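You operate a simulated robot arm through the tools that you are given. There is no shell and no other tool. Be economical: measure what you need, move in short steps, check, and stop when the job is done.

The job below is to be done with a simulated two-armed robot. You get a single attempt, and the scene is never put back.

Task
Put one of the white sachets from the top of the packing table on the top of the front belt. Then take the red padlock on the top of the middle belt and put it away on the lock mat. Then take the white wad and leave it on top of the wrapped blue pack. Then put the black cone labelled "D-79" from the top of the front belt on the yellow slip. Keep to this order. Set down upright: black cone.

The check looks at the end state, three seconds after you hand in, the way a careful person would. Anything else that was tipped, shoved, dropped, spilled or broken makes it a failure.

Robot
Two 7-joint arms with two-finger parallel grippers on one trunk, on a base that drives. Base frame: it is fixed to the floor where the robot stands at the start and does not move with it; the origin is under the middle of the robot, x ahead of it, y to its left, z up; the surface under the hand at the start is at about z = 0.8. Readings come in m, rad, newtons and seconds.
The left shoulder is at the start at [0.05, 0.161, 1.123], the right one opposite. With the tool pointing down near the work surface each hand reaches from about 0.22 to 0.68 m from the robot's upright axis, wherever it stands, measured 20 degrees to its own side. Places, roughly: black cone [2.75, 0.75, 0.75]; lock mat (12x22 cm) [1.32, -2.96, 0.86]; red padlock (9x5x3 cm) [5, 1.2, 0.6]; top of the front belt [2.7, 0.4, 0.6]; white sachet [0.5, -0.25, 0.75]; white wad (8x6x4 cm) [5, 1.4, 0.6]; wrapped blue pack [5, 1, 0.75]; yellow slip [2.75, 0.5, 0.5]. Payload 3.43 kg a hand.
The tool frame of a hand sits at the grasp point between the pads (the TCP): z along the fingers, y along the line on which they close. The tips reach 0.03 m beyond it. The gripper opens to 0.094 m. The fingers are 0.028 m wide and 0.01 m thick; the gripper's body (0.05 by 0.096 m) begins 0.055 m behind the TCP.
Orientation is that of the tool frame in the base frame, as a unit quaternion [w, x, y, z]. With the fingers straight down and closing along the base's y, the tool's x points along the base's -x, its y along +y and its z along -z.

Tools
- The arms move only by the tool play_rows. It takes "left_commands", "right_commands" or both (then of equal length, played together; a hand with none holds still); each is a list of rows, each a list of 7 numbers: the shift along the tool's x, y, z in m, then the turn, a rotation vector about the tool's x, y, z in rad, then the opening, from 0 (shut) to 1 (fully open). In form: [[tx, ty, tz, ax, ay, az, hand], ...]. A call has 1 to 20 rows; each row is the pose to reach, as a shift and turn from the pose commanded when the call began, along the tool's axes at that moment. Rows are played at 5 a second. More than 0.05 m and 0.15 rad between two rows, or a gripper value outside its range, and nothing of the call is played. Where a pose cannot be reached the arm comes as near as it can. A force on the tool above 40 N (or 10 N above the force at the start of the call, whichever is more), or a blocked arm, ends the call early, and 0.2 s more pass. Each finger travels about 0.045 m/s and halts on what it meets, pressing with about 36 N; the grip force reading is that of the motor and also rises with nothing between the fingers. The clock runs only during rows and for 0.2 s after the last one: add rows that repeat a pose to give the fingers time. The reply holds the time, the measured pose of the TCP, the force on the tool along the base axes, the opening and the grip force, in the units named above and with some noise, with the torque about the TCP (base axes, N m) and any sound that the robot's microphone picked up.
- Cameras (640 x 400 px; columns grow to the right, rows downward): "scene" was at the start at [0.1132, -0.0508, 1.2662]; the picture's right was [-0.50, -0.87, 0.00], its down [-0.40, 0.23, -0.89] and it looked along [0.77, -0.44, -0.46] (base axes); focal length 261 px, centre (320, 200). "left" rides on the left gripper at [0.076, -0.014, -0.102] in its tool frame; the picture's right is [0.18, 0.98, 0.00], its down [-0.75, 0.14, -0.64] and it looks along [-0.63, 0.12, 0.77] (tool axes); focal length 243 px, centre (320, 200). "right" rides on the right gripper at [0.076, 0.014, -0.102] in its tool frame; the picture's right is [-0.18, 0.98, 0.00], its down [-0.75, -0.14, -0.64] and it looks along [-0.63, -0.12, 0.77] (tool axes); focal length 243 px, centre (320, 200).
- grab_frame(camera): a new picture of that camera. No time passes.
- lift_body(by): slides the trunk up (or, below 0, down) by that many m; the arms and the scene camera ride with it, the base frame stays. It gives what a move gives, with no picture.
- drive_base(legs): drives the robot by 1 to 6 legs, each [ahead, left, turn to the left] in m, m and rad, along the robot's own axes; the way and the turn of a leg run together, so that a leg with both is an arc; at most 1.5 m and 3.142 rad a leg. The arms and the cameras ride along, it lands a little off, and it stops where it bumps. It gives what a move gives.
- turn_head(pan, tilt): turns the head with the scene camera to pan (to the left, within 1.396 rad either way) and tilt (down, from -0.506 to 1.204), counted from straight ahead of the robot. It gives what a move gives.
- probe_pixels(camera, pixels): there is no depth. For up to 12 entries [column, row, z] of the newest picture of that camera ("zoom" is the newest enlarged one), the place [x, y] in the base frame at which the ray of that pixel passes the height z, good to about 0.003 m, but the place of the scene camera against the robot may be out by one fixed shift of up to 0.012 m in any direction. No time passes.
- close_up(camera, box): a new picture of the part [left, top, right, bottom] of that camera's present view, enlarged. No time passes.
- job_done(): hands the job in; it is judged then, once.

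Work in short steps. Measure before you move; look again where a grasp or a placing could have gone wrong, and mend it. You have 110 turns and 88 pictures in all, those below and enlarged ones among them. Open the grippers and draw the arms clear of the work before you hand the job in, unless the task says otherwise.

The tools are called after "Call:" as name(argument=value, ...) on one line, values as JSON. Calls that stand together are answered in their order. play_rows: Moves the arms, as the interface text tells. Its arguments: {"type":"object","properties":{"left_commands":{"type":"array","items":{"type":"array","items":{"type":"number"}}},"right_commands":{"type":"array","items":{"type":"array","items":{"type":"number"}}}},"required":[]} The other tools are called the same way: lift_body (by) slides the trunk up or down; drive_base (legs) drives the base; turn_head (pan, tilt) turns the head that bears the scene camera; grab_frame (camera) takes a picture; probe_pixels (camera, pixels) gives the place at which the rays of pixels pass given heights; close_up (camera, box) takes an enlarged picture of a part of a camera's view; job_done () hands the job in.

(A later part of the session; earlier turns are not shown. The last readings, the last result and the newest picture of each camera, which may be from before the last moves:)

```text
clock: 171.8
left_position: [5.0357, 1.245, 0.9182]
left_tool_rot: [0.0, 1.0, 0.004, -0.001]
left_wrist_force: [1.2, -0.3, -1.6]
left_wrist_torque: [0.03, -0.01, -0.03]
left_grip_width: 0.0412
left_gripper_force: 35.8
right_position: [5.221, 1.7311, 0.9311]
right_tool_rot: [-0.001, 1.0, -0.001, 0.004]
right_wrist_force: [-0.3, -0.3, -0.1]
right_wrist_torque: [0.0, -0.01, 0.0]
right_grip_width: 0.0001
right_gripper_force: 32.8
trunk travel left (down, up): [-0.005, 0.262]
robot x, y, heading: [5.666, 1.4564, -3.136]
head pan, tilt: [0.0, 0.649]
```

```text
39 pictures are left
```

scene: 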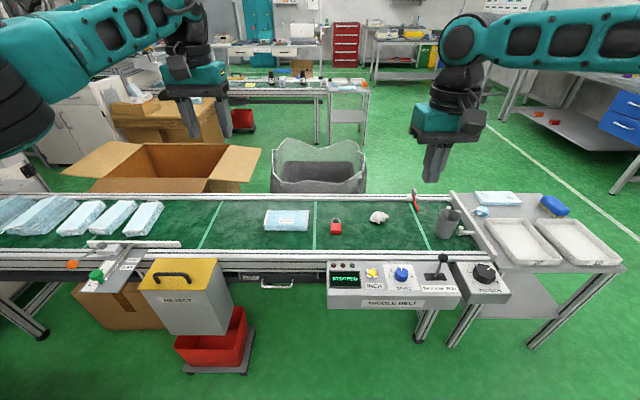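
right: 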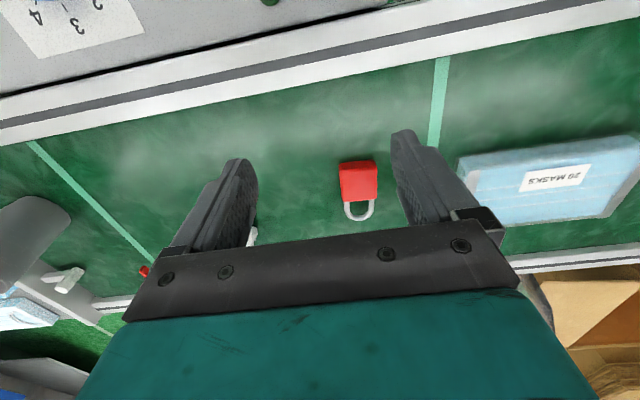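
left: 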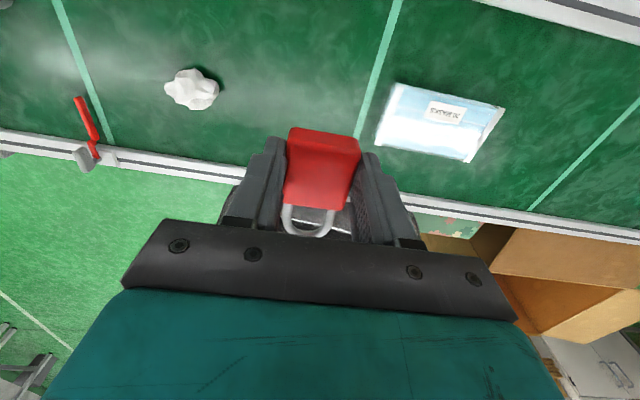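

Padlock is held (0.041 m). I back out and drive round by the known lane to (1.75,2.45), then turn to face -y down the corridor.

Call:
drive_base(legs=[[-0.25, 0, 0], [0, -1.45, 0], [1.2, 0, 0], [1.4, 0.45, 0], [1.5, 0, 0], [0.05, 0, 1.565]])

Call:
lift_body(by=0.2)

Call:
turn_head(pan=0, tilt=0.35)

Call:
grab_frame(camera="scene")

```text
clock: 209.6
left_position: [1.9573, 1.7886, 0.9189]
left_tool_rot: [0.001, 0.716, 0.699, 0.0]
left_wrist_force: [0.2, -1.0, -2.1]
left_wrist_torque: [0.02, 0.0, 0.01]
left_grip_width: 0.0413
left_gripper_force: 35.9
right_position: [1.4763, 1.9885, 0.9313]
right_tool_rot: [-0.004, 0.719, 0.695, 0.001]
right_wrist_force: [-0.6, 0.8, 0.0]
right_wrist_torque: [-0.02, 0.0, 0.0]
right_grip_width: 0.0
right_gripper_force: 32.9
trunk travel left (down, up): [-0.005, 0.262]
robot x, y, heading: [1.7655, 2.4256, -1.594]
head pan, tilt: [0.0, 0.649]
```

```text
clock: 211.8
left_position: [1.9579, 1.7886, 1.1188]
left_tool_rot: [0.0, 0.716, 0.698, 0.0]
left_wrist_force: [-0.3, 0.8, -0.3]
left_wrist_torque: [-0.01, 0.0, -0.01]
left_grip_width: 0.0412
left_gripper_force: 36.1
right_position: [1.476, 1.9888, 1.1322]
right_tool_rot: [-0.005, 0.718, 0.696, 0.001]
right_wrist_force: [0.1, 0.2, -1.1]
right_wrist_torque: [0.01, 0.0, 0.0]
right_grip_width: 0.0002
right_gripper_force: 33.2
trunk travel left (down, up): [-0.205, 0.062]
robot x, y, heading: [1.7689, 2.4294, -1.6]
head pan, tilt: [0.0, 0.649]
```

```text
clock: 212.6
left_position: [1.957, 1.7896, 1.1191]
left_tool_rot: [0.001, 0.716, 0.698, 0.0]
left_wrist_force: [0.5, 0.3, -0.1]
left_wrist_torque: [0.04, 0.03, -0.02]
left_grip_width: 0.0412
left_gripper_force: 35.9
right_position: [1.4775, 1.9894, 1.132]
right_tool_rot: [-0.004, 0.719, 0.695, 0.001]
right_wrist_force: [0.1, -0.9, 0.5]
right_wrist_torque: [0.01, -0.01, 0.05]
right_grip_width: 0.0
right_gripper_force: 33.3
trunk travel left (down, up): [-0.205, 0.062]
robot x, y, heading: [1.7664, 2.4288, -1.594]
head pan, tilt: [0.0, 0.351]
```

```text
38 pictures are left
```

scene: 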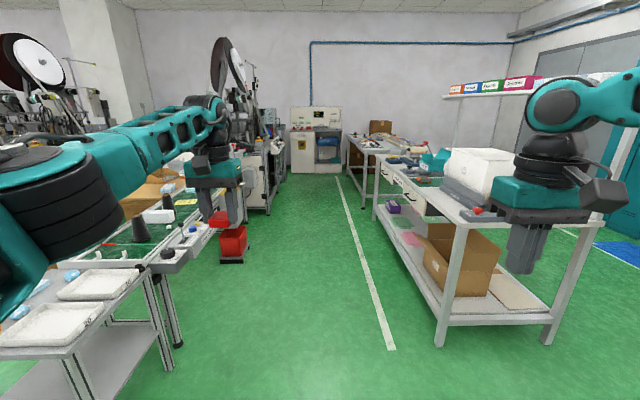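

The corridor is clear up to the console at (315,135). I drive to y≈-0.9 and look.

Call:
drive_base(legs=[[1.5, 0, 0.023], [1.5, 0, 0], [0.3, 0, 0]])

Call:
grab_frame(camera="scene")

```text
clock: 228.7
left_position: [1.9117, -1.5131, 1.1201]
left_tool_rot: [0.001, 0.713, 0.701, -0.001]
left_wrist_force: [0.9, 0.1, -0.4]
left_wrist_torque: [0.05, 0.01, 0.03]
left_grip_width: 0.0411
left_gripper_force: 35.9
right_position: [1.43, -1.314, 1.1314]
right_tool_rot: [-0.005, 0.716, 0.698, 0.001]
right_wrist_force: [0.3, -0.2, 0.2]
right_wrist_torque: [0.05, 0.01, -0.01]
right_grip_width: 0.0
right_gripper_force: 33.2
trunk travel left (down, up): [-0.205, 0.062]
robot x, y, heading: [1.7118, -0.8718, -1.596]
head pan, tilt: [0.0, 0.351]
```

```text
37 pictures are left
```

scene: 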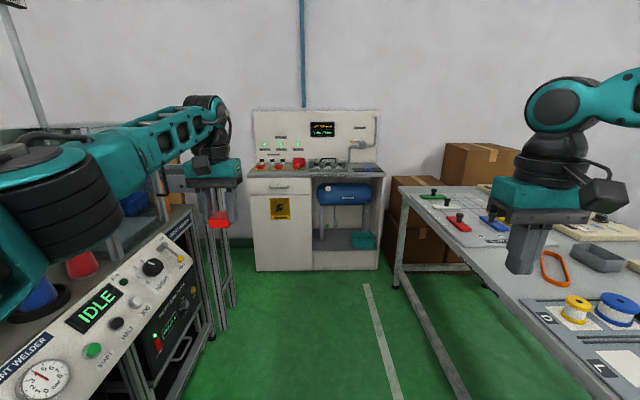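

Call:
close_up(camera="scene", box=[240, 100, 440, 225])

Call:
probe_pixels(camera="scene", pixels=[[365, 168, 0.86], [285, 163, 0.86], [330, 163, 0.86], [375, 177, 0.86], [255, 175, 0.86], [430, 195, 0.86], [405, 190, 0.86], [312, 270, 0], [395, 290, 0]])

```text
3.20 times, centred on (340, 162) of scene
```

zoom: 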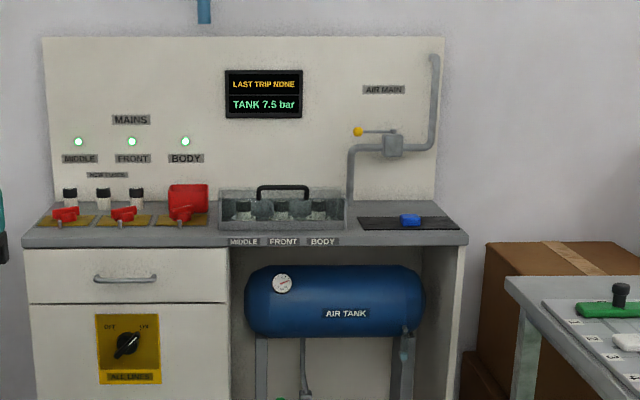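

```text
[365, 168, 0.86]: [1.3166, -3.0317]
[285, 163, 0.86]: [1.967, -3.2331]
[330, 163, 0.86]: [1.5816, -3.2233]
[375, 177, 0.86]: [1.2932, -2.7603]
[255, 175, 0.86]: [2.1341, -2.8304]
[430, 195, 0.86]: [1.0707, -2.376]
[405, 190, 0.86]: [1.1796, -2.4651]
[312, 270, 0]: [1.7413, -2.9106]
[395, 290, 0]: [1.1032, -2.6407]
```

The console counter holds the lock mat at (365,168) with a blue lock on it; free mat is on the near-left (x≈1.39) side. I retract the right hand up, drift right and drive to y≈-2.3.

Call:
play_rows(right_commands=[[0.04, 0, -0.02, 0, 0, 0, 0], [0.08, 0, -0.04, 0, 0, 0, 0], [0.12, 0, -0.06, 0, 0, 0, 0], [0.15, 0, -0.08, 0, 0, 0, 0], [0.17, 0, -0.1, 0, 0, 0, 0], [0.17, 0, -0.1, 0, 0, 0, 0]], left_commands=[[0.04, 0, 0, 0, 0, 0, 0], [0.08, -0.01, 0, 0, 0, 0, 0], [0.12, -0.03, 0, 0, 0, 0, 0], [0.15, -0.05, 0, 0, 0, 0, 0], [0.18, -0.07, 0, 0, 0, 0, 0], [0.2, -0.1, 0, 0, 0, 0, 0]])

Call:
drive_base(legs=[[0, -0.1, 0.025], [1.4, 0, 0]])

Call:
turn_head(pan=-0.35, tilt=0.6)

Call:
grab_frame(camera="scene")

```text
clock: 230.1
left_position: [1.8149, -1.3087, 1.1187]
left_tool_rot: [0.001, 0.713, 0.701, 0.0]
left_wrist_force: [0.5, 0.1, -2.0]
left_wrist_torque: [0.04, 0.03, -0.02]
left_grip_width: 0.0413
left_gripper_force: 35.9
right_position: [1.4325, -1.1451, 1.2319]
right_tool_rot: [-0.003, 0.716, 0.698, 0.001]
right_wrist_force: [0.2, -0.7, 0.7]
right_wrist_torque: [0.0, -0.02, 0.01]
right_grip_width: 0.0002
right_gripper_force: 32.9
trunk travel left (down, up): [-0.205, 0.062]
robot x, y, heading: [1.7162, -0.8776, -1.591]
head pan, tilt: [0.0, 0.351]
```

```text
clock: 238.2
left_position: [1.7219, -2.7138, 1.1191]
left_tool_rot: [0.001, 0.708, 0.706, -0.001]
left_wrist_force: [-0.4, -0.7, -1.5]
left_wrist_torque: [0.04, 0.0, 0.01]
left_grip_width: 0.0411
left_gripper_force: 35.9
right_position: [1.3393, -2.5568, 1.2328]
right_tool_rot: [-0.005, 0.711, 0.703, 0.001]
right_wrist_force: [0.3, 0.1, 0.4]
right_wrist_torque: [0.01, -0.01, -0.02]
right_grip_width: 0.0004
right_gripper_force: 33.2
trunk travel left (down, up): [-0.205, 0.062]
robot x, y, heading: [1.6205, -2.2799, -1.578]
head pan, tilt: [0.0, 0.351]
```

```text
clock: 239.1
left_position: [1.7219, -2.7154, 1.1188]
left_tool_rot: [0.001, 0.709, 0.706, -0.001]
left_wrist_force: [-0.4, 0.5, -1.2]
left_wrist_torque: [0.01, 0.01, -0.01]
left_grip_width: 0.0411
left_gripper_force: 36.0
right_position: [1.3385, -2.5563, 1.2326]
right_tool_rot: [-0.004, 0.711, 0.703, 0.001]
right_wrist_force: [0.1, -0.2, -0.9]
right_wrist_torque: [-0.01, -0.01, -0.03]
right_grip_width: 0.0
right_gripper_force: 33.2
trunk travel left (down, up): [-0.205, 0.062]
robot x, y, heading: [1.6169, -2.2846, -1.574]
head pan, tilt: [-0.351, 0.6]
```

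```text
35 pictures are left
```

scene: 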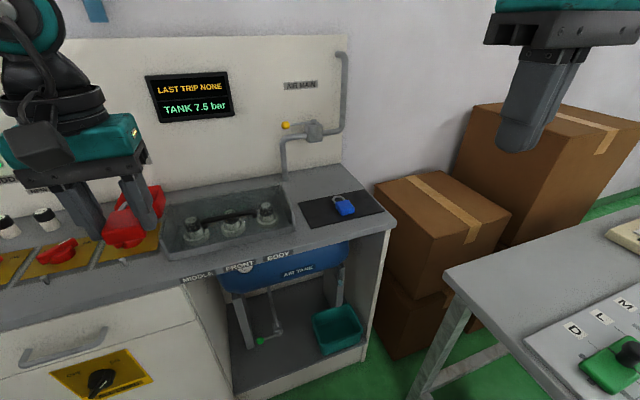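

I measure the mat's corners, the blue lock and the counter edges.

Call:
probe_pixels(camera="scene", pixels=[[298, 203, 0.86], [367, 190, 0.86], [383, 211, 0.86], [310, 228, 0.86], [333, 200, 0.87], [354, 214, 0.87], [340, 195, 0.87], [394, 222, 0.86], [290, 180, 0.86], [284, 200, 0.86], [340, 218, 0.87]])

Call:
close_up(camera="scene", box=[270, 130, 414, 220])

```text
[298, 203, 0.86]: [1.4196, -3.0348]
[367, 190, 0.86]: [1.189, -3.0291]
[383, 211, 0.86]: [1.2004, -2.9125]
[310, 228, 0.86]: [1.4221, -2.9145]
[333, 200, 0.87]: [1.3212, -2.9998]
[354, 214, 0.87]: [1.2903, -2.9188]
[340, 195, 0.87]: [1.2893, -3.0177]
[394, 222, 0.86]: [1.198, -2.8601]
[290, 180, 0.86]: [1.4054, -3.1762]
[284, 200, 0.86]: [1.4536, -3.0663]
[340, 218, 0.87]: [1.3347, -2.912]
```

```text
4.44 times, centred on (342, 175) of scene
```

zoom: 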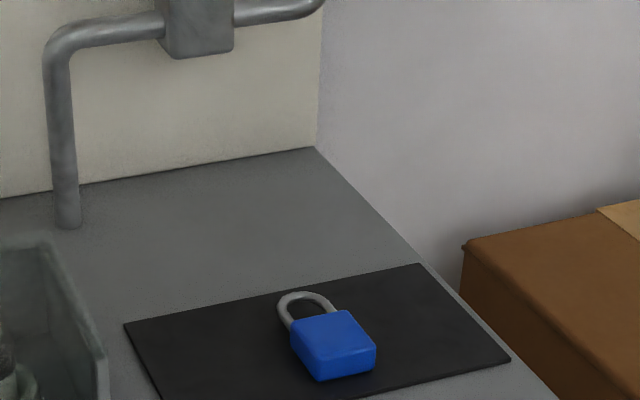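

Call:
probe_pixels(camera="scene", pixels=[[446, 272, 0.86], [390, 228, 0.86], [200, 282, 0.86], [415, 395, 0.3], [524, 345, 0.86]])

Call:
drive_base(legs=[[0.19, -0.045, 0.004]])

Call:
grab_frame(camera="left")

```text
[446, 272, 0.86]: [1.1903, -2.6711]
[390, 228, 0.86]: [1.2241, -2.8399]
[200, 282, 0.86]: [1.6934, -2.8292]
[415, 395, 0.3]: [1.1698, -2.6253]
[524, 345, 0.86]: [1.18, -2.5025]
```

```text
clock: 240.6
left_position: [1.6791, -2.903, 1.1194]
left_tool_rot: [0.001, 0.707, 0.707, 0.0]
left_wrist_force: [0.5, 0.1, -1.7]
left_wrist_torque: [0.05, -0.03, 0.02]
left_grip_width: 0.041
left_gripper_force: 35.7
right_position: [1.2945, -2.7462, 1.2341]
right_tool_rot: [-0.003, 0.711, 0.704, 0.0]
right_wrist_force: [0.3, 0.5, 0.2]
right_wrist_torque: [0.02, -0.01, 0.03]
right_grip_width: 0.0001
right_gripper_force: 33.1
trunk travel left (down, up): [-0.205, 0.062]
robot x, y, heading: [1.5701, -2.4656, -1.572]
head pan, tilt: [-0.351, 0.6]
```

```text
33 pictures are left
```

left: 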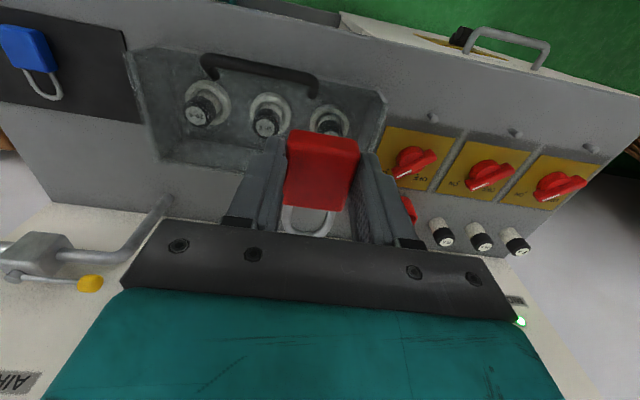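

I pull the right hand further away and move the left hand over the free left half of the mat at about (1.39,-2.94), still high.

Call:
play_rows(right_commands=[[0.03, -0.03, 0, 0, 0, 0, 0], [0.06, -0.06, 0, 0, 0, 0, 0], [0.08, -0.09, 0, 0, 0, 0, 0], [0.08, -0.1, 0, 0, 0, 0, 0], [0.08, -0.1, 0, 0, 0, 0, 0], [0.08, -0.1, 0, 0, 0, 0, 0], [0.08, -0.1, 0, 0, 0, 0, 0], [0.08, -0.1, 0, 0, 0, 0, 0], [0.08, -0.1, 0, 0, 0, 0, 0]], left_commands=[[0, -0.03, 0, 0, 0, 0, 0], [0, -0.07, 0, 0, 0, 0, 0], [-0.01, -0.11, 0, 0, 0, 0, 0], [-0.02, -0.15, 0, 0, 0, 0, 0], [-0.02, -0.19, 0, 0, 0, 0, 0], [-0.03, -0.23, 0, 0, 0, 0, 0], [-0.04, -0.265, 0.02, 0, 0, 0, 0], [-0.04, -0.288, 0.06, 0, 0, 0, 0], [-0.04, -0.288, 0.06, 0, 0, 0, 0]])

Call:
grab_frame(camera="left")

```text
clock: 242.6
left_position: [1.4137, -2.9523, 1.0537]
left_tool_rot: [0.001, 0.707, 0.707, -0.002]
left_wrist_force: [-0.6, -0.4, -1.4]
left_wrist_torque: [0.01, -0.01, 0.03]
left_grip_width: 0.0411
left_gripper_force: 36.2
left hand out of reach, approached as far as the arm can: row 8, 9
right_position: [1.194, -2.6642, 1.2336]
right_tool_rot: [-0.003, 0.71, 0.704, 0.0]
right_wrist_force: [0.2, 0.4, -0.4]
right_wrist_torque: [-0.02, 0.03, 0.01]
right_grip_width: 0.0
right_gripper_force: 33.3
trunk travel left (down, up): [-0.205, 0.062]
robot x, y, heading: [1.5682, -2.4685, -1.57]
head pan, tilt: [-0.351, 0.6]
```

```text
32 pictures are left
```

left: 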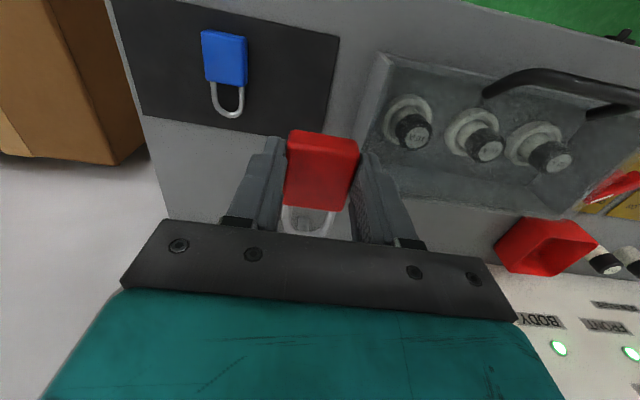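

Call:
probe_pixels(camera="left", pixels=[[340, 37, 0.862], [325, 135, 0.862], [142, 113, 0.862], [112, 2, 0.862], [203, 34, 0.885], [245, 36, 0.885], [247, 84, 0.885], [362, 100, 0.87], [395, 55, 0.91], [240, 115, 0.87]])

```text
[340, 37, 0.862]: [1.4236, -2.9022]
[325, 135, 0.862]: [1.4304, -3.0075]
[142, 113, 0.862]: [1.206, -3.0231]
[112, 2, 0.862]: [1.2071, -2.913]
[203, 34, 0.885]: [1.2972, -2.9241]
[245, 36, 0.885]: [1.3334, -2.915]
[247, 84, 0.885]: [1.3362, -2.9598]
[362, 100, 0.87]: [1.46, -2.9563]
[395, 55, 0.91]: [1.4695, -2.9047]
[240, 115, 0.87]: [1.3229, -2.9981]
```

Mat spans x 1.207–1.427, y -2.905…-3.02; the blue lock spans x 1.297–1.336. A small base turn of -0.06 rad puts the held lock at about x 1.385.

Call:
drive_base(legs=[[0, 0, -0.06]])

Call:
grab_frame(camera="left")

```text
clock: 243.5
left_position: [1.3851, -2.9429, 1.053]
left_tool_rot: [0.001, 0.728, 0.685, -0.001]
left_wrist_force: [0.4, 0.0, -0.8]
left_wrist_torque: [0.0, -0.02, 0.0]
left_grip_width: 0.0411
left_gripper_force: 35.8
right_position: [1.1848, -2.6415, 1.2331]
right_tool_rot: [-0.003, 0.731, 0.682, 0.001]
right_wrist_force: [-0.8, 0.0, -0.2]
right_wrist_torque: [0.0, -0.01, 0.0]
right_grip_width: 0.0002
right_gripper_force: 32.4
trunk travel left (down, up): [-0.205, 0.062]
robot x, y, heading: [1.5722, -2.4675, -1.633]
head pan, tilt: [-0.351, 0.6]
```

```text
31 pictures are left
```

left: 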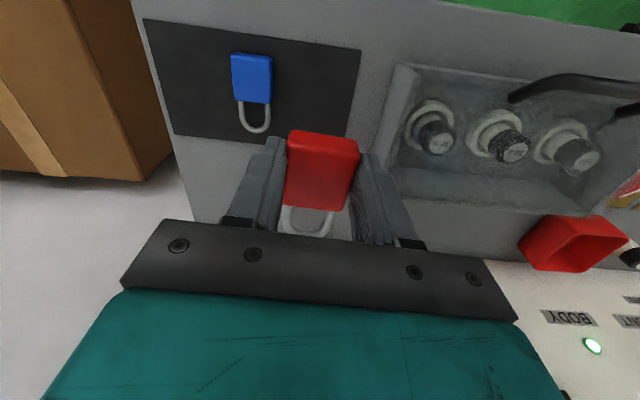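

The lock is well lined up. I lower by the trunk 0.13 m (keeps the arm pose), then finish with small arm steps.

Call:
lift_body(by=-0.13)

Call:
play_rows(left_commands=[[0, 0, 0.005, 0, 0, 0, 0], [0, 0, 0.01, 0, 0, 0, 0], [0, 0, 0.015, 0, 0, 0, 0], [0, 0, 0.019, 0, 0, 0, 0], [0, 0, 0.019, 0, 0, 0, 0]])

Call:
grab_frame(camera="left")

```text
clock: 245.0
left_position: [1.3857, -2.9423, 0.9229]
left_tool_rot: [0.001, 0.728, 0.686, -0.001]
left_wrist_force: [-0.3, 0.8, -0.8]
left_wrist_torque: [0.01, 0.02, -0.01]
left_grip_width: 0.0411
left_gripper_force: 35.9
right_position: [1.1843, -2.6423, 1.1033]
right_tool_rot: [-0.004, 0.73, 0.683, 0.001]
right_wrist_force: [0.1, 0.5, -0.4]
right_wrist_torque: [0.01, -0.01, -0.01]
right_grip_width: 0.0
right_gripper_force: 32.8
trunk travel left (down, up): [-0.075, 0.192]
robot x, y, heading: [1.5682, -2.4662, -1.637]
head pan, tilt: [-0.351, 0.6]
```

```text
clock: 246.2
left_position: [1.3859, -2.9435, 0.9039]
left_tool_rot: [0.001, 0.728, 0.686, 0.0]
left_wrist_force: [0.7, -0.4, -1.9]
left_wrist_torque: [0.01, 0.0, 0.03]
left_grip_width: 0.0413
left_gripper_force: 36.7
right_position: [1.1852, -2.6433, 1.1026]
right_tool_rot: [-0.004, 0.731, 0.683, 0.001]
right_wrist_force: [-0.4, 0.0, -0.4]
right_wrist_torque: [0.02, -0.03, 0.02]
right_grip_width: 0.0
right_gripper_force: 32.9
trunk travel left (down, up): [-0.075, 0.192]
robot x, y, heading: [1.5706, -2.4731, -1.627]
head pan, tilt: [-0.351, 0.6]
```

```text
30 pictures are left
```

left: 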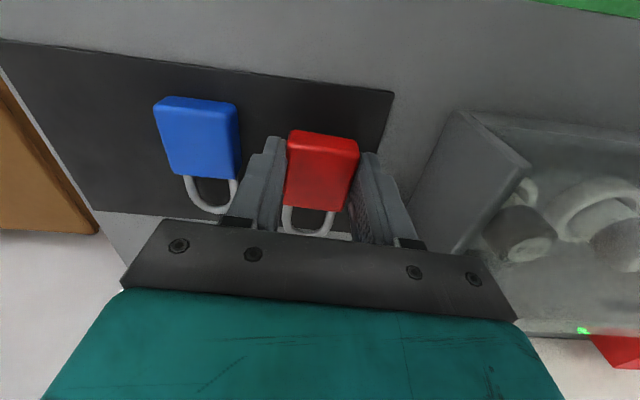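

Lined up; I nudge 5 mm away from the blue lock and lower in small steps until contact.

Call:
play_rows(left_commands=[[0, 0.005, 0.0, 0, 0, 0, 0], [0, 0.005, 0.003, 0, 0, 0, 0], [0, 0.005, 0.006, 0, 0, 0, 0], [0, 0.005, 0.009, 0, 0, 0, 0], [0, 0.005, 0.011, 0, 0, 0, 0], [0, 0.005, 0.011, 0, 0, 0, 0]])

```text
clock: 247.6
left_position: [1.3904, -2.943, 0.8925]
left_tool_rot: [0.001, 0.728, 0.686, 0.0]
left_wrist_force: [0.5, -1.2, -0.7]
left_wrist_torque: [0.03, 0.0, -0.01]
left_grip_width: 0.0414
left_gripper_force: 35.9
right_position: [1.1839, -2.6425, 1.1037]
right_tool_rot: [-0.003, 0.731, 0.683, 0.001]
right_wrist_force: [-0.2, -0.1, -0.2]
right_wrist_torque: [0.02, -0.02, 0.02]
right_grip_width: 0.0
right_gripper_force: 33.3
trunk travel left (down, up): [-0.075, 0.192]
robot x, y, heading: [1.5703, -2.4719, -1.635]
head pan, tilt: [-0.351, 0.6]
```

Call:
play_rows(left_commands=[[0, 0, 0.003, 0, 0, 0, 0], [0, 0, 0.006, 0, 0, 0, 0], [0, 0, 0.009, 0, 0, 0, 0], [0, 0, 0.012, 0, 0, 0, 0], [0, 0, 0.012, 0, 0, 0, 0]])

```text
clock: 248.8
left_position: [1.3907, -2.9431, 0.8843]
left_tool_rot: [0.002, 0.728, 0.686, -0.005]
left_wrist_force: [-2.1, -2.5, 35.0]
left_wrist_torque: [-0.09, 0.03, -0.03]
left_grip_width: 0.0414
left_gripper_force: 36.3
right_position: [1.1853, -2.6396, 1.1039]
right_tool_rot: [-0.003, 0.731, 0.682, 0.0]
right_wrist_force: [0.7, -0.3, -0.5]
right_wrist_torque: [-0.01, -0.01, -0.01]
right_grip_width: 0.0002
right_gripper_force: 33.1
trunk travel left (down, up): [-0.075, 0.192]
robot x, y, heading: [1.5729, -2.4683, -1.628]
head pan, tilt: [-0.351, 0.6]
```

Contact (35 N). I relieve, open narrowly to 0.055 m and rise.

Call:
play_rows(left_commands=[[0, 0, -0.004, 0, 0, 0, 0], [0, 0, -0.004, 0, 0, 0, 0.3], [0, 0, -0.004, 0, 0, 0, 0.57], [0, 0, -0.004, 0, 0, 0, 0.57], [0, 0, -0.02, 0, 0, 0, 0.57], [0, 0, -0.05, 0, 0, 0, 0.57], [0, 0, -0.09, 0, 0, 0, 0.57], [0, 0, -0.13, 0, 0, 0, 0.57], [0, 0, -0.17, 0, 0, 0, 0.57]])

Call:
grab_frame(camera="left")

```text
clock: 250.8
left_position: [1.4026, -2.933, 1.0314]
left_tool_rot: [0.0, 0.728, 0.686, -0.001]
left_wrist_force: [0.2, 0.9, 0.5]
left_wrist_torque: [0.04, -0.03, 0.0]
left_grip_width: 0.0537
left_gripper_force: 0.0
left hand out of reach, approached as far as the arm can: row 7, 8, 9
right_position: [1.1839, -2.6411, 1.1033]
right_tool_rot: [-0.004, 0.73, 0.683, 0.0]
right_wrist_force: [-0.2, 0.2, -0.7]
right_wrist_torque: [0.01, 0.01, 0.02]
right_grip_width: 0.0001
right_gripper_force: 33.3
trunk travel left (down, up): [-0.075, 0.192]
robot x, y, heading: [1.5729, -2.4658, -1.632]
head pan, tilt: [-0.351, 0.6]
```

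```text
29 pictures are left
```

left: 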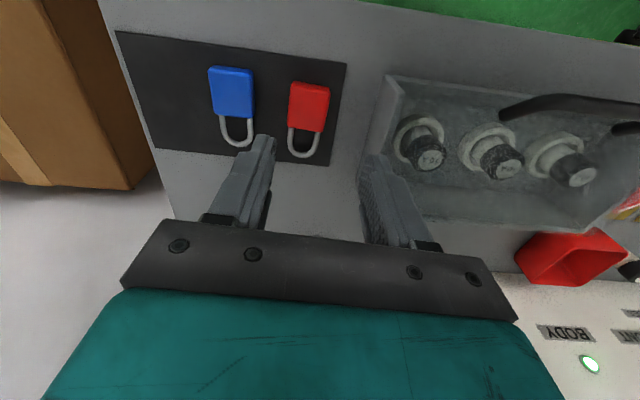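

The red lock lies on the mat at (308,107). I draw the left hand to neutral, raise the trunk, and reverse up the corridor.

Call:
play_rows(left_commands=[[0.02, 0.04, -0.02, 0, 0, 0, 0.57], [0.04, 0.08, -0.04, 0, 0, 0, 0.57], [0.05, 0.12, -0.06, 0, 0, 0, 0.57], [0.06, 0.16, -0.08, 0, 0, 0, 0.57], [0.06, 0.2, -0.09, 0, 0, 0, 0.57], [0.06, 0.24, -0.09, 0, 0, 0, 0.57], [0.06, 0.28, -0.09, 0, 0, 0, 0.57]])

Call:
lift_body(by=0.1)

Call:
drive_base(legs=[[-0.25, 0, 0.06], [-1.3, 0.14, 0], [-1.5, 0, 0], [-1.5, 0, 0], [-0.35, 0, 0], [0, 0, -1.57]])

```text
clock: 252.4
left_position: [1.6868, -2.8896, 1.1205]
left_tool_rot: [0.0, 0.727, 0.686, -0.001]
left_wrist_force: [0.2, -0.6, 0.3]
left_wrist_torque: [0.0, 0.01, 0.01]
left_grip_width: 0.0535
left_gripper_force: 0.0
right_position: [1.1862, -2.6422, 1.1039]
right_tool_rot: [-0.004, 0.731, 0.682, 0.0]
right_wrist_force: [-0.3, 0.4, -0.4]
right_wrist_torque: [0.01, 0.0, 0.0]
right_grip_width: 0.0
right_gripper_force: 33.2
trunk travel left (down, up): [-0.075, 0.192]
robot x, y, heading: [1.5737, -2.4709, -1.634]
head pan, tilt: [-0.351, 0.6]
```

```text
clock: 253.8
left_position: [1.6856, -2.8889, 1.2191]
left_tool_rot: [0.001, 0.728, 0.686, 0.0]
left_wrist_force: [-0.5, -0.6, 0.3]
left_wrist_torque: [0.03, -0.01, -0.03]
left_grip_width: 0.0537
left_gripper_force: 0.0
right_position: [1.1848, -2.642, 1.203]
right_tool_rot: [-0.004, 0.731, 0.683, 0.0]
right_wrist_force: [0.0, 0.1, -0.3]
right_wrist_torque: [-0.02, -0.02, 0.02]
right_grip_width: 0.0002
right_gripper_force: 32.7
trunk travel left (down, up): [-0.175, 0.092]
robot x, y, heading: [1.5732, -2.4698, -1.63]
head pan, tilt: [-0.351, 0.6]
```

```text
clock: 281.4
left_position: [1.3547, 2.2677, 1.2191]
left_tool_rot: [0.0, 1.0, -0.002, -0.001]
left_wrist_force: [-0.7, 0.4, 0.5]
left_wrist_torque: [0.03, 0.02, 0.03]
left_grip_width: 0.0536
left_gripper_force: 0.0
right_position: [1.5739, 2.7816, 1.203]
right_tool_rot: [-0.002, 1.0, -0.004, 0.002]
right_wrist_force: [-0.4, 0.5, -0.8]
right_wrist_torque: [0.02, 0.02, 0.02]
right_grip_width: 0.0
right_gripper_force: 32.9
trunk travel left (down, up): [-0.175, 0.092]
robot x, y, heading: [1.7669, 2.4047, 3.139]
head pan, tilt: [-0.351, 0.6]
```

Now I reverse along the lane back to the middle belt's operator side, at y≈1.64.

Call:
drive_base(legs=[[-1.5, 0, 0], [-1.4, -0.48, 0], [-1.25, 0, 0], [0, 1.24, 0], [0.25, 0, 0]])

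Call:
turn_head(pan=0.2, tilt=0.65)

Call:
lift_body(by=-0.17)

Call:
grab_frame(camera="scene")

```text
clock: 313.6
left_position: [5.2409, 1.507, 1.219]
left_tool_rot: [0.0, 1.0, 0.001, -0.001]
left_wrist_force: [0.3, -0.2, -0.4]
left_wrist_torque: [0.01, -0.01, 0.01]
left_grip_width: 0.0535
left_gripper_force: 0.0
right_position: [5.4582, 2.0221, 1.2037]
right_tool_rot: [-0.003, 1.0, -0.003, 0.003]
right_wrist_force: [-0.2, -0.2, -0.8]
right_wrist_torque: [0.01, 0.0, -0.01]
right_grip_width: 0.0
right_gripper_force: 32.9
trunk travel left (down, up): [-0.175, 0.092]
robot x, y, heading: [5.6573, 1.6453, -3.146]
head pan, tilt: [-0.351, 0.6]
```

```text
clock: 314.6
left_position: [5.2408, 1.507, 1.219]
left_tool_rot: [0.0, 1.0, 0.0, -0.001]
left_wrist_force: [0.7, 0.6, 0.8]
left_wrist_torque: [0.02, 0.0, -0.03]
left_grip_width: 0.0537
left_gripper_force: 0.1
right_position: [5.4603, 2.0226, 1.2035]
right_tool_rot: [-0.004, 1.0, -0.004, 0.003]
right_wrist_force: [0.2, -0.2, -0.3]
right_wrist_torque: [0.03, 0.02, 0.01]
right_grip_width: 0.0
right_gripper_force: 33.3
trunk travel left (down, up): [-0.175, 0.092]
robot x, y, heading: [5.6526, 1.6468, -3.147]
head pan, tilt: [0.201, 0.649]
```

```text
clock: 316.5
left_position: [5.2413, 1.5061, 1.0493]
left_tool_rot: [0.0, 1.0, 0.001, -0.002]
left_wrist_force: [0.0, -0.4, 0.3]
left_wrist_torque: [-0.01, 0.0, -0.01]
left_grip_width: 0.0537
left_gripper_force: 0.1
right_position: [5.4587, 2.0225, 1.0328]
right_tool_rot: [-0.003, 1.0, -0.003, 0.003]
right_wrist_force: [0.1, 0.5, -0.3]
right_wrist_torque: [-0.04, 0.0, -0.02]
right_grip_width: 0.0
right_gripper_force: 32.5
trunk travel left (down, up): [-0.005, 0.262]
robot x, y, heading: [5.6548, 1.6474, -3.143]
head pan, tilt: [0.201, 0.649]
```

```text
28 pictures are left
```

scene: 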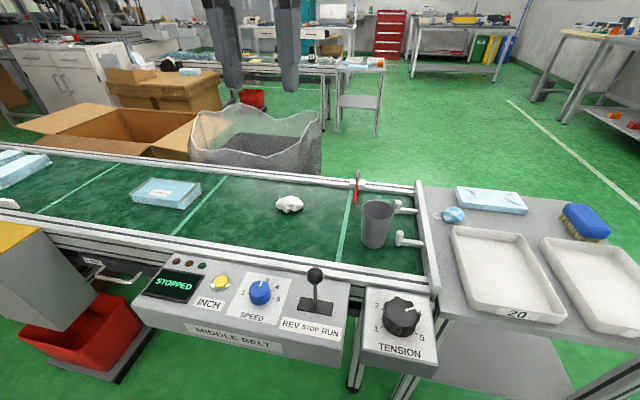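

I move the left hand above the wad at about (4.98,1.42), z≈0.90, fully open.

Call:
play_rows(left_commands=[[-0.04, 0.01, 0.01, 0, 0, 0, 1], [-0.08, 0.025, 0.03, 0, 0, 0, 1], [-0.12, 0.04, 0.05, 0, 0, 0, 1], [-0.16, 0.05, 0.07, 0, 0, 0, 1], [-0.2, 0.065, 0.09, 0, 0, 0, 1], [-0.235, 0.08, 0.115, 0, 0, 0, 1], [-0.25, 0.08, 0.145, 0, 0, 0, 1], [-0.25, 0.08, 0.145, 0, 0, 0, 1]])

Call:
grab_frame(camera="left")

```text
clock: 318.3
left_position: [5.0219, 1.4272, 0.9239]
left_tool_rot: [0.0, 1.0, -0.001, -0.001]
left_wrist_force: [0.6, 0.1, -0.4]
left_wrist_torque: [0.01, 0.01, 0.03]
left_grip_width: 0.094
left_gripper_force: 0.0
left hand out of reach, approached as far as the arm can: row 6, 7, 8
right_position: [5.4581, 2.0222, 1.0333]
right_tool_rot: [-0.003, 1.0, -0.004, 0.002]
right_wrist_force: [0.3, -1.0, 0.1]
right_wrist_torque: [-0.01, 0.03, 0.0]
right_grip_width: 0.0001
right_gripper_force: 32.9
trunk travel left (down, up): [-0.005, 0.262]
robot x, y, heading: [5.6526, 1.6468, -3.143]
head pan, tilt: [0.201, 0.649]
```

```text
27 pictures are left
```

left: 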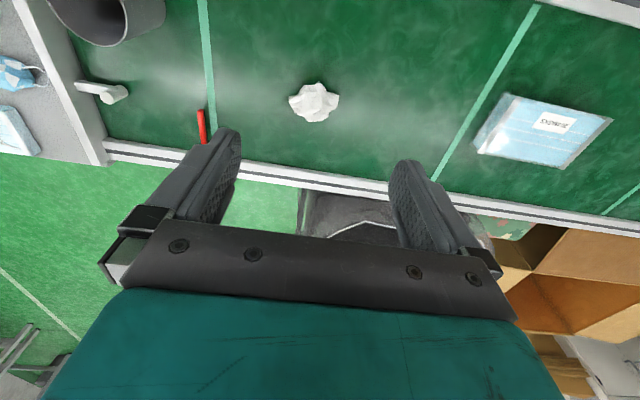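

Call:
probe_pixels(camera="left", pixels=[[289, 102, 0.64], [340, 103, 0.64], [318, 83, 0.64], [315, 120, 0.64], [314, 102, 0.64], [510, 95, 0.65], [612, 120, 0.65], [565, 165, 0.65], [476, 148, 0.65]])

Call:
close_up(camera="left", box=[266, 70, 362, 130])

```text
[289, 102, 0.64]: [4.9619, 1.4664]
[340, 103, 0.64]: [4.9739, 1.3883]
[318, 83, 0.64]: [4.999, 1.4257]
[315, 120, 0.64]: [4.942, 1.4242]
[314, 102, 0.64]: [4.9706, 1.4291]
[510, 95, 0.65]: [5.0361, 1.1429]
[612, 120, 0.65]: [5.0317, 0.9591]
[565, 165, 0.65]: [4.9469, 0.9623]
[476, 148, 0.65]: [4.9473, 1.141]
```

```text
6.67 times, centred on (314, 100) of left
```

zoom: 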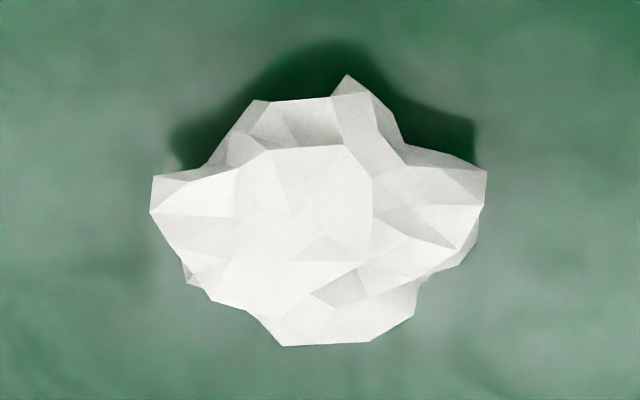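

The wad is 7.8 cm along y, centred (4.971,1.427). To gain reach I tilt the hand outward 0.3 rad and move over it, then descend part way.

Call:
play_rows(left_commands=[[-0.01, 0, 0, 0, -0.1, 0, 1], [-0.025, 0, 0.01, 0, -0.2, 0, 1], [-0.05, 0, 0.03, 0, -0.3, 0, 1], [-0.05, 0, 0.07, 0, -0.3, 0, 1], [-0.05, 0, 0.11, 0, -0.3, 0, 1], [-0.05, 0, 0.15, 0, -0.3, 0, 1], [-0.05, 0, 0.19, 0, -0.3, 0, 1], [-0.05, 0, 0.2, 0, -0.3, 0, 1], [-0.05, 0, 0.2, 0, -0.3, 0, 1]])

Call:
grab_frame(camera="left")

```text
clock: 320.3
left_position: [4.9715, 1.4294, 0.7252]
left_tool_rot: [-0.001, 0.989, 0.001, -0.15]
left_wrist_force: [0.4, 0.0, -0.1]
left_wrist_torque: [0.01, 0.05, 0.02]
left_grip_width: 0.0944
left_gripper_force: 0.0
right_position: [5.4579, 2.0225, 1.0324]
right_tool_rot: [-0.003, 1.0, -0.003, 0.003]
right_wrist_force: [0.0, -0.2, -0.2]
right_wrist_torque: [0.05, 0.03, 0.0]
right_grip_width: 0.0
right_gripper_force: 33.1
trunk travel left (down, up): [-0.005, 0.262]
robot x, y, heading: [5.6528, 1.6473, -3.143]
head pan, tilt: [0.201, 0.649]
```

```text
25 pictures are left
```

left: 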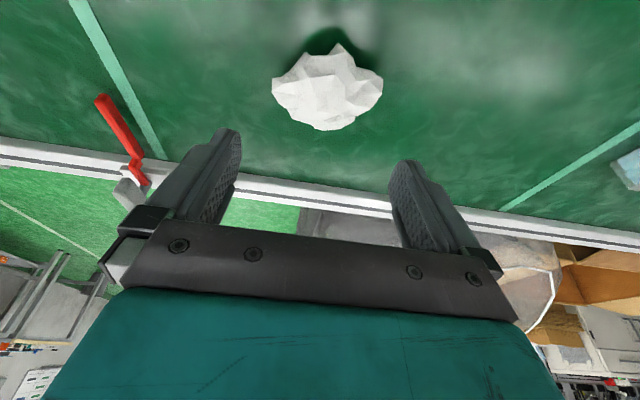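

Call:
probe_pixels(camera="left", pixels=[[273, 92, 0.64], [382, 88, 0.64], [328, 92, 0.645]])

```text
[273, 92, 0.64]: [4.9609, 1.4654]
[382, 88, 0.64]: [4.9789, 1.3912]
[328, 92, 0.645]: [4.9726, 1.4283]
```

Centred. I descend 0.063 m straight down and close.

Call:
play_rows(left_commands=[[0.009, 0, 0.03, 0, 0, 0, 1], [0.0145, 0, 0.047, 0, 0, 0, 1], [0.0186, 0, 0.0602, 0, 0, 0, 1], [0.0186, 0, 0.0602, 0, 0, 0, 1], [0.0186, 0, 0.0602, 0, 0, 0, 0.8], [0.0186, 0, 0.0602, 0, 0, 0, 0.65], [0.0186, 0, 0.0602, 0, 0, 0, 0.5], [0.0186, 0, 0.0602, 0, 0, 0, 0.5]])

Call:
grab_frame(camera="left")

```text
clock: 322.1
left_position: [4.9705, 1.4273, 0.661]
left_tool_rot: [0.001, 0.989, 0.001, -0.15]
left_wrist_force: [0.1, 0.1, 0.3]
left_wrist_torque: [-0.02, -0.01, 0.0]
left_grip_width: 0.072
left_gripper_force: 36.1
right_position: [5.458, 2.0214, 1.0326]
right_tool_rot: [-0.002, 1.0, -0.003, 0.003]
right_wrist_force: [1.0, -0.6, 0.2]
right_wrist_torque: [-0.03, 0.04, 0.0]
right_grip_width: 0.0
right_gripper_force: 33.1
trunk travel left (down, up): [-0.005, 0.262]
robot x, y, heading: [5.6559, 1.6444, -3.143]
head pan, tilt: [0.201, 0.649]
```

```text
24 pictures are left
```

left: 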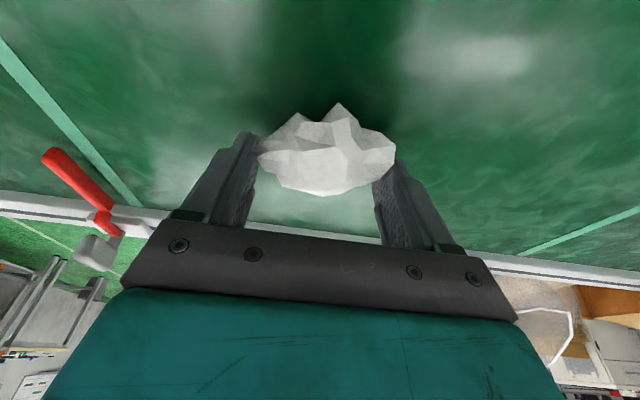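

Wad gripped (0.072 m). I lift 0.12 m and shift the base 0.375 m left over the blue pack.

Call:
play_rows(left_commands=[[-0.009, 0, -0.028, 0, 0, 0, 0.5], [-0.02, 0, -0.065, 0, 0, 0, 0.5], [-0.03, 0, -0.1, 0, 0, 0, 0.5], [-0.0355, 0, -0.1146, 0, 0, 0, 0.5], [-0.0355, 0, -0.1146, 0, 0, 0, 0.5]])

Call:
drive_base(legs=[[-0.02, 0.375, 0]])

Call:
grab_frame(camera="left")

Call:
turn_head(pan=0.3, tilt=0.65)

Call:
close_up(camera="scene", box=[240, 130, 400, 230])

```text
clock: 323.3
left_position: [4.9719, 1.4274, 0.781]
left_tool_rot: [0.0, 0.989, 0.001, -0.15]
left_wrist_force: [-0.4, -0.4, -0.9]
left_wrist_torque: [0.0, -0.03, -0.02]
left_grip_width: 0.0719
left_gripper_force: 36.2
right_position: [5.4587, 2.0214, 1.0336]
right_tool_rot: [-0.003, 1.0, -0.003, 0.003]
right_wrist_force: [-0.3, -0.8, -0.2]
right_wrist_torque: [-0.06, 0.01, 0.0]
right_grip_width: 0.0003
right_gripper_force: 32.7
trunk travel left (down, up): [-0.005, 0.262]
robot x, y, heading: [5.6522, 1.648, -3.139]
head pan, tilt: [0.201, 0.649]
```

```text
clock: 327.2
left_position: [4.9921, 1.0541, 0.7803]
left_tool_rot: [0.0, 0.989, 0.0, -0.15]
left_wrist_force: [0.9, 0.4, 0.4]
left_wrist_torque: [0.0, 0.02, -0.01]
left_grip_width: 0.0719
left_gripper_force: 36.3
right_position: [5.4786, 1.649, 1.0344]
right_tool_rot: [-0.002, 1.0, -0.004, 0.002]
right_wrist_force: [-0.3, -0.6, 0.3]
right_wrist_torque: [0.05, -0.02, 0.01]
right_grip_width: 0.0
right_gripper_force: 33.1
trunk travel left (down, up): [-0.005, 0.262]
robot x, y, heading: [5.6728, 1.2727, -3.144]
head pan, tilt: [0.201, 0.649]
```

```text
23 pictures are left
```

left: 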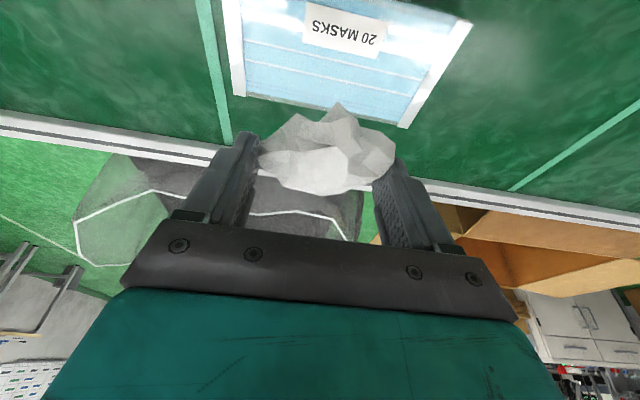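

```text
clock: 327.8
left_position: [4.9921, 1.0534, 0.7812]
left_tool_rot: [0.0, 0.988, 0.0, -0.151]
left_wrist_force: [0.0, -0.1, 0.1]
left_wrist_torque: [0.01, 0.0, 0.02]
left_grip_width: 0.0719
left_gripper_force: 36.3
right_position: [5.4784, 1.6491, 1.0338]
right_tool_rot: [-0.003, 1.0, -0.004, 0.003]
right_wrist_force: [-0.1, -0.4, 0.9]
right_wrist_torque: [-0.03, 0.0, 0.01]
right_grip_width: 0.0
right_gripper_force: 33.3
trunk travel left (down, up): [-0.005, 0.262]
robot x, y, heading: [5.6742, 1.2741, -3.147]
head pan, tilt: [0.3, 0.649]
```

```text
4.00 times, centred on (320, 180) of scene
```

zoom: 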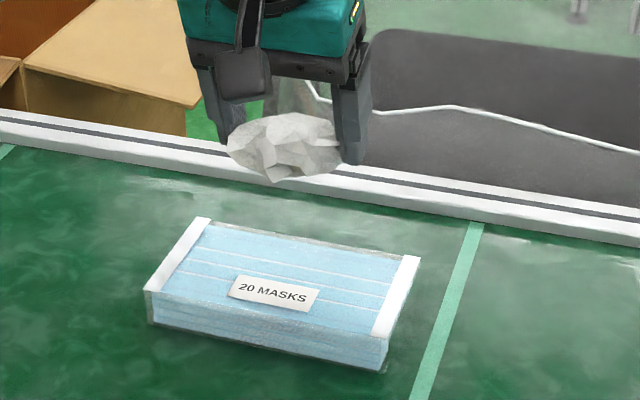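

Call:
probe_pixels(camera="left", pixels=[[403, 126, 0.65], [240, 97, 0.65], [470, 22, 0.65], [405, 108, 0.65], [340, 38, 0.655]])

```text
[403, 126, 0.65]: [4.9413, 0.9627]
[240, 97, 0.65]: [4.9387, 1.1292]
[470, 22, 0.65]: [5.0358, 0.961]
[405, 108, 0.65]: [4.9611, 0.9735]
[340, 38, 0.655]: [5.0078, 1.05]
```

The wad is over the pack's centre (4.988,1.048). I descend to TCP 0.706, then in small steps to contact.

Call:
play_rows(left_commands=[[0.009, 0, 0.028, 0, 0, 0, 0.5], [0.018, 0, 0.057, 0, 0, 0, 0.5], [0.0222, 0, 0.0716, 0, 0, 0, 0.5], [0.0231, 0, 0.0745, 0, 0, 0, 0.5], [0.024, 0, 0.0773, 0, 0, 0, 0.5], [0.0248, 0, 0.0802, 0, 0, 0, 0.5], [0.0248, 0, 0.0802, 0, 0, 0, 0.5]])

Call:
close_up(camera="scene", box=[240, 130, 400, 230])

```text
clock: 329.4
left_position: [4.9913, 1.0548, 0.6971]
left_tool_rot: [0.0, 0.989, 0.001, -0.15]
left_wrist_force: [0.5, 0.3, -0.8]
left_wrist_torque: [0.01, 0.05, -0.01]
left_grip_width: 0.0719
left_gripper_force: 35.9
right_position: [5.4785, 1.6479, 1.0338]
right_tool_rot: [-0.003, 1.0, -0.004, 0.002]
right_wrist_force: [0.6, 0.1, 0.8]
right_wrist_torque: [-0.02, -0.01, -0.01]
right_grip_width: 0.0
right_gripper_force: 33.1
trunk travel left (down, up): [-0.005, 0.262]
robot x, y, heading: [5.6694, 1.2727, -3.145]
head pan, tilt: [0.3, 0.649]
```

```text
4.00 times, centred on (320, 180) of scene
```

zoom: 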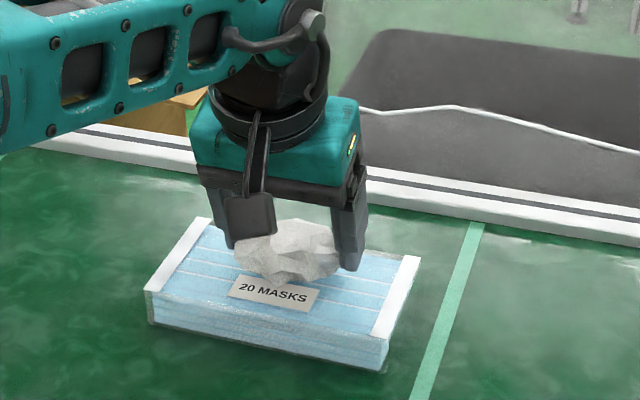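

Call:
play_rows(left_commands=[[0.0006, 0, 0.002, 0, 0, 0, 0.5], [0.0012, 0, 0.004, 0, 0, 0, 0.5], [0.0018, 0, 0.006, 0, 0, 0, 0.5], [0.0018, 0, 0.006, 0, 0, 0, 0.5]])

```text
clock: 330.4
left_position: [4.9909, 1.0546, 0.694]
left_tool_rot: [-0.001, 0.988, 0.0, -0.153]
left_wrist_force: [0.6, 0.4, 11.2]
left_wrist_torque: [-0.19, 0.0, -0.03]
left_grip_width: 0.0721
left_gripper_force: 36.5
right_position: [5.4787, 1.6492, 1.0333]
right_tool_rot: [-0.002, 1.0, -0.004, 0.001]
right_wrist_force: [0.3, -0.2, 1.0]
right_wrist_torque: [-0.02, -0.03, -0.02]
right_grip_width: 0.0001
right_gripper_force: 33.3
trunk travel left (down, up): [-0.005, 0.262]
robot x, y, heading: [5.6729, 1.2742, -3.139]
head pan, tilt: [0.3, 0.649]
```

Contact with the pack (11 N). I relieve 1 mm, open fully and rise.

Call:
play_rows(left_commands=[[-0.0004, 0, -0.0015, 0, 0, 0, 0.7], [-0.0004, 0, -0.0015, 0, 0, 0, 0.9], [-0.0004, 0, -0.0015, 0, 0, 0, 1], [-0.0004, 0, -0.0015, 0, 0, 0, 1], [-0.006, 0, -0.019, 0, 0, 0, 1], [-0.015, 0, -0.048, 0, 0, 0, 1], [-0.026, 0, -0.085, 0, 0, 0, 1], [-0.038, 0, -0.124, 0, 0, 0, 1], [-0.05, 0, -0.162, 0, 0, 0, 1]])

Call:
grab_frame(camera="left")

```text
clock: 332.4
left_position: [4.9914, 1.0539, 0.8618]
left_tool_rot: [-0.001, 0.989, 0.0, -0.15]
left_wrist_force: [0.1, -0.4, -0.2]
left_wrist_torque: [-0.01, 0.0, -0.03]
left_grip_width: 0.0943
left_gripper_force: 0.0
right_position: [5.4795, 1.6481, 1.0333]
right_tool_rot: [-0.003, 1.0, -0.004, 0.003]
right_wrist_force: [0.0, -0.2, 0.3]
right_wrist_torque: [-0.01, -0.02, 0.0]
right_grip_width: 0.0
right_gripper_force: 33.0
trunk travel left (down, up): [-0.005, 0.262]
robot x, y, heading: [5.6696, 1.2731, 3.143]
head pan, tilt: [0.3, 0.649]
```

```text
20 pictures are left
```

left: 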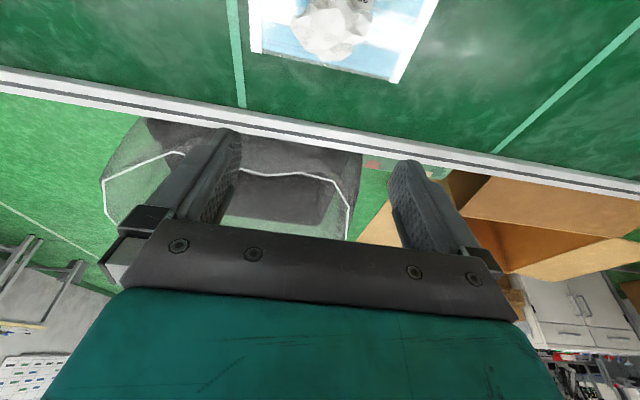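

The wad rests on the pack. I level and retract the left hand, then drive back round to the front belt's operator side.

Call:
play_rows(left_commands=[[0.035, 0, -0.02, 0, 0.06, 0, 1], [0.07, 0, -0.04, 0, 0.12, 0, 0.8], [0.105, 0, -0.062, 0, 0.18, 0, 0.6], [0.14, 0, -0.085, 0, 0.24, 0, 0.6], [0.176, 0, -0.107, 0, 0.3, 0, 0.6], [0.176, 0, -0.107, 0, 0.3, 0, 0.6]])

Call:
lift_body(by=0.1)

Call:
drive_base(legs=[[-0.25, 0, 0], [0, -1.5, 0], [0, -0.12, 0], [1.2, 0, 0], [1.4, 0.45, 0], [1.5, 0, 0]])

```text
clock: 333.8
left_position: [5.1927, 1.053, 0.91]
left_tool_rot: [0.0, 1.0, 0.0, -0.001]
left_wrist_force: [0.1, -0.3, -0.7]
left_wrist_torque: [-0.01, -0.05, 0.03]
left_grip_width: 0.0564
left_gripper_force: 0.0
right_position: [5.4786, 1.6493, 1.0331]
right_tool_rot: [-0.002, 1.0, -0.003, 0.002]
right_wrist_force: [-0.1, 0.3, 0.0]
right_wrist_torque: [-0.02, -0.02, 0.01]
right_grip_width: 0.0
right_gripper_force: 33.1
trunk travel left (down, up): [-0.005, 0.262]
robot x, y, heading: [5.6785, 1.2733, -3.143]
head pan, tilt: [0.3, 0.649]
```

```text
clock: 335.2
left_position: [5.1927, 1.0532, 1.0102]
left_tool_rot: [-0.001, 1.0, 0.0, -0.001]
left_wrist_force: [0.5, -0.8, 0.4]
left_wrist_torque: [0.0, 0.0, -0.04]
left_grip_width: 0.0562
left_gripper_force: 0.1
right_position: [5.4771, 1.6479, 1.1334]
right_tool_rot: [-0.002, 1.0, -0.004, 0.003]
right_wrist_force: [0.3, 0.3, -0.6]
right_wrist_torque: [-0.02, -0.01, -0.01]
right_grip_width: 0.0
right_gripper_force: 33.3
trunk travel left (down, up): [-0.105, 0.162]
robot x, y, heading: [5.6729, 1.2736, -3.141]
head pan, tilt: [0.3, 0.649]
```

```text
clock: 370.8
left_position: [1.3371, 2.1976, 1.0098]
left_tool_rot: [0.001, 1.0, 0.007, -0.001]
left_wrist_force: [0.5, 0.5, -0.5]
left_wrist_torque: [0.01, -0.01, 0.05]
left_grip_width: 0.0563
left_gripper_force: 0.1
right_position: [1.6155, 2.7959, 1.1338]
right_tool_rot: [-0.003, 1.0, 0.002, 0.002]
right_wrist_force: [1.1, 0.6, 0.6]
right_wrist_torque: [-0.01, 0.02, 0.03]
right_grip_width: 0.0001
right_gripper_force: 32.7
trunk travel left (down, up): [-0.105, 0.162]
robot x, y, heading: [1.8166, 2.4207, -3.129]
head pan, tilt: [0.3, 0.649]
```

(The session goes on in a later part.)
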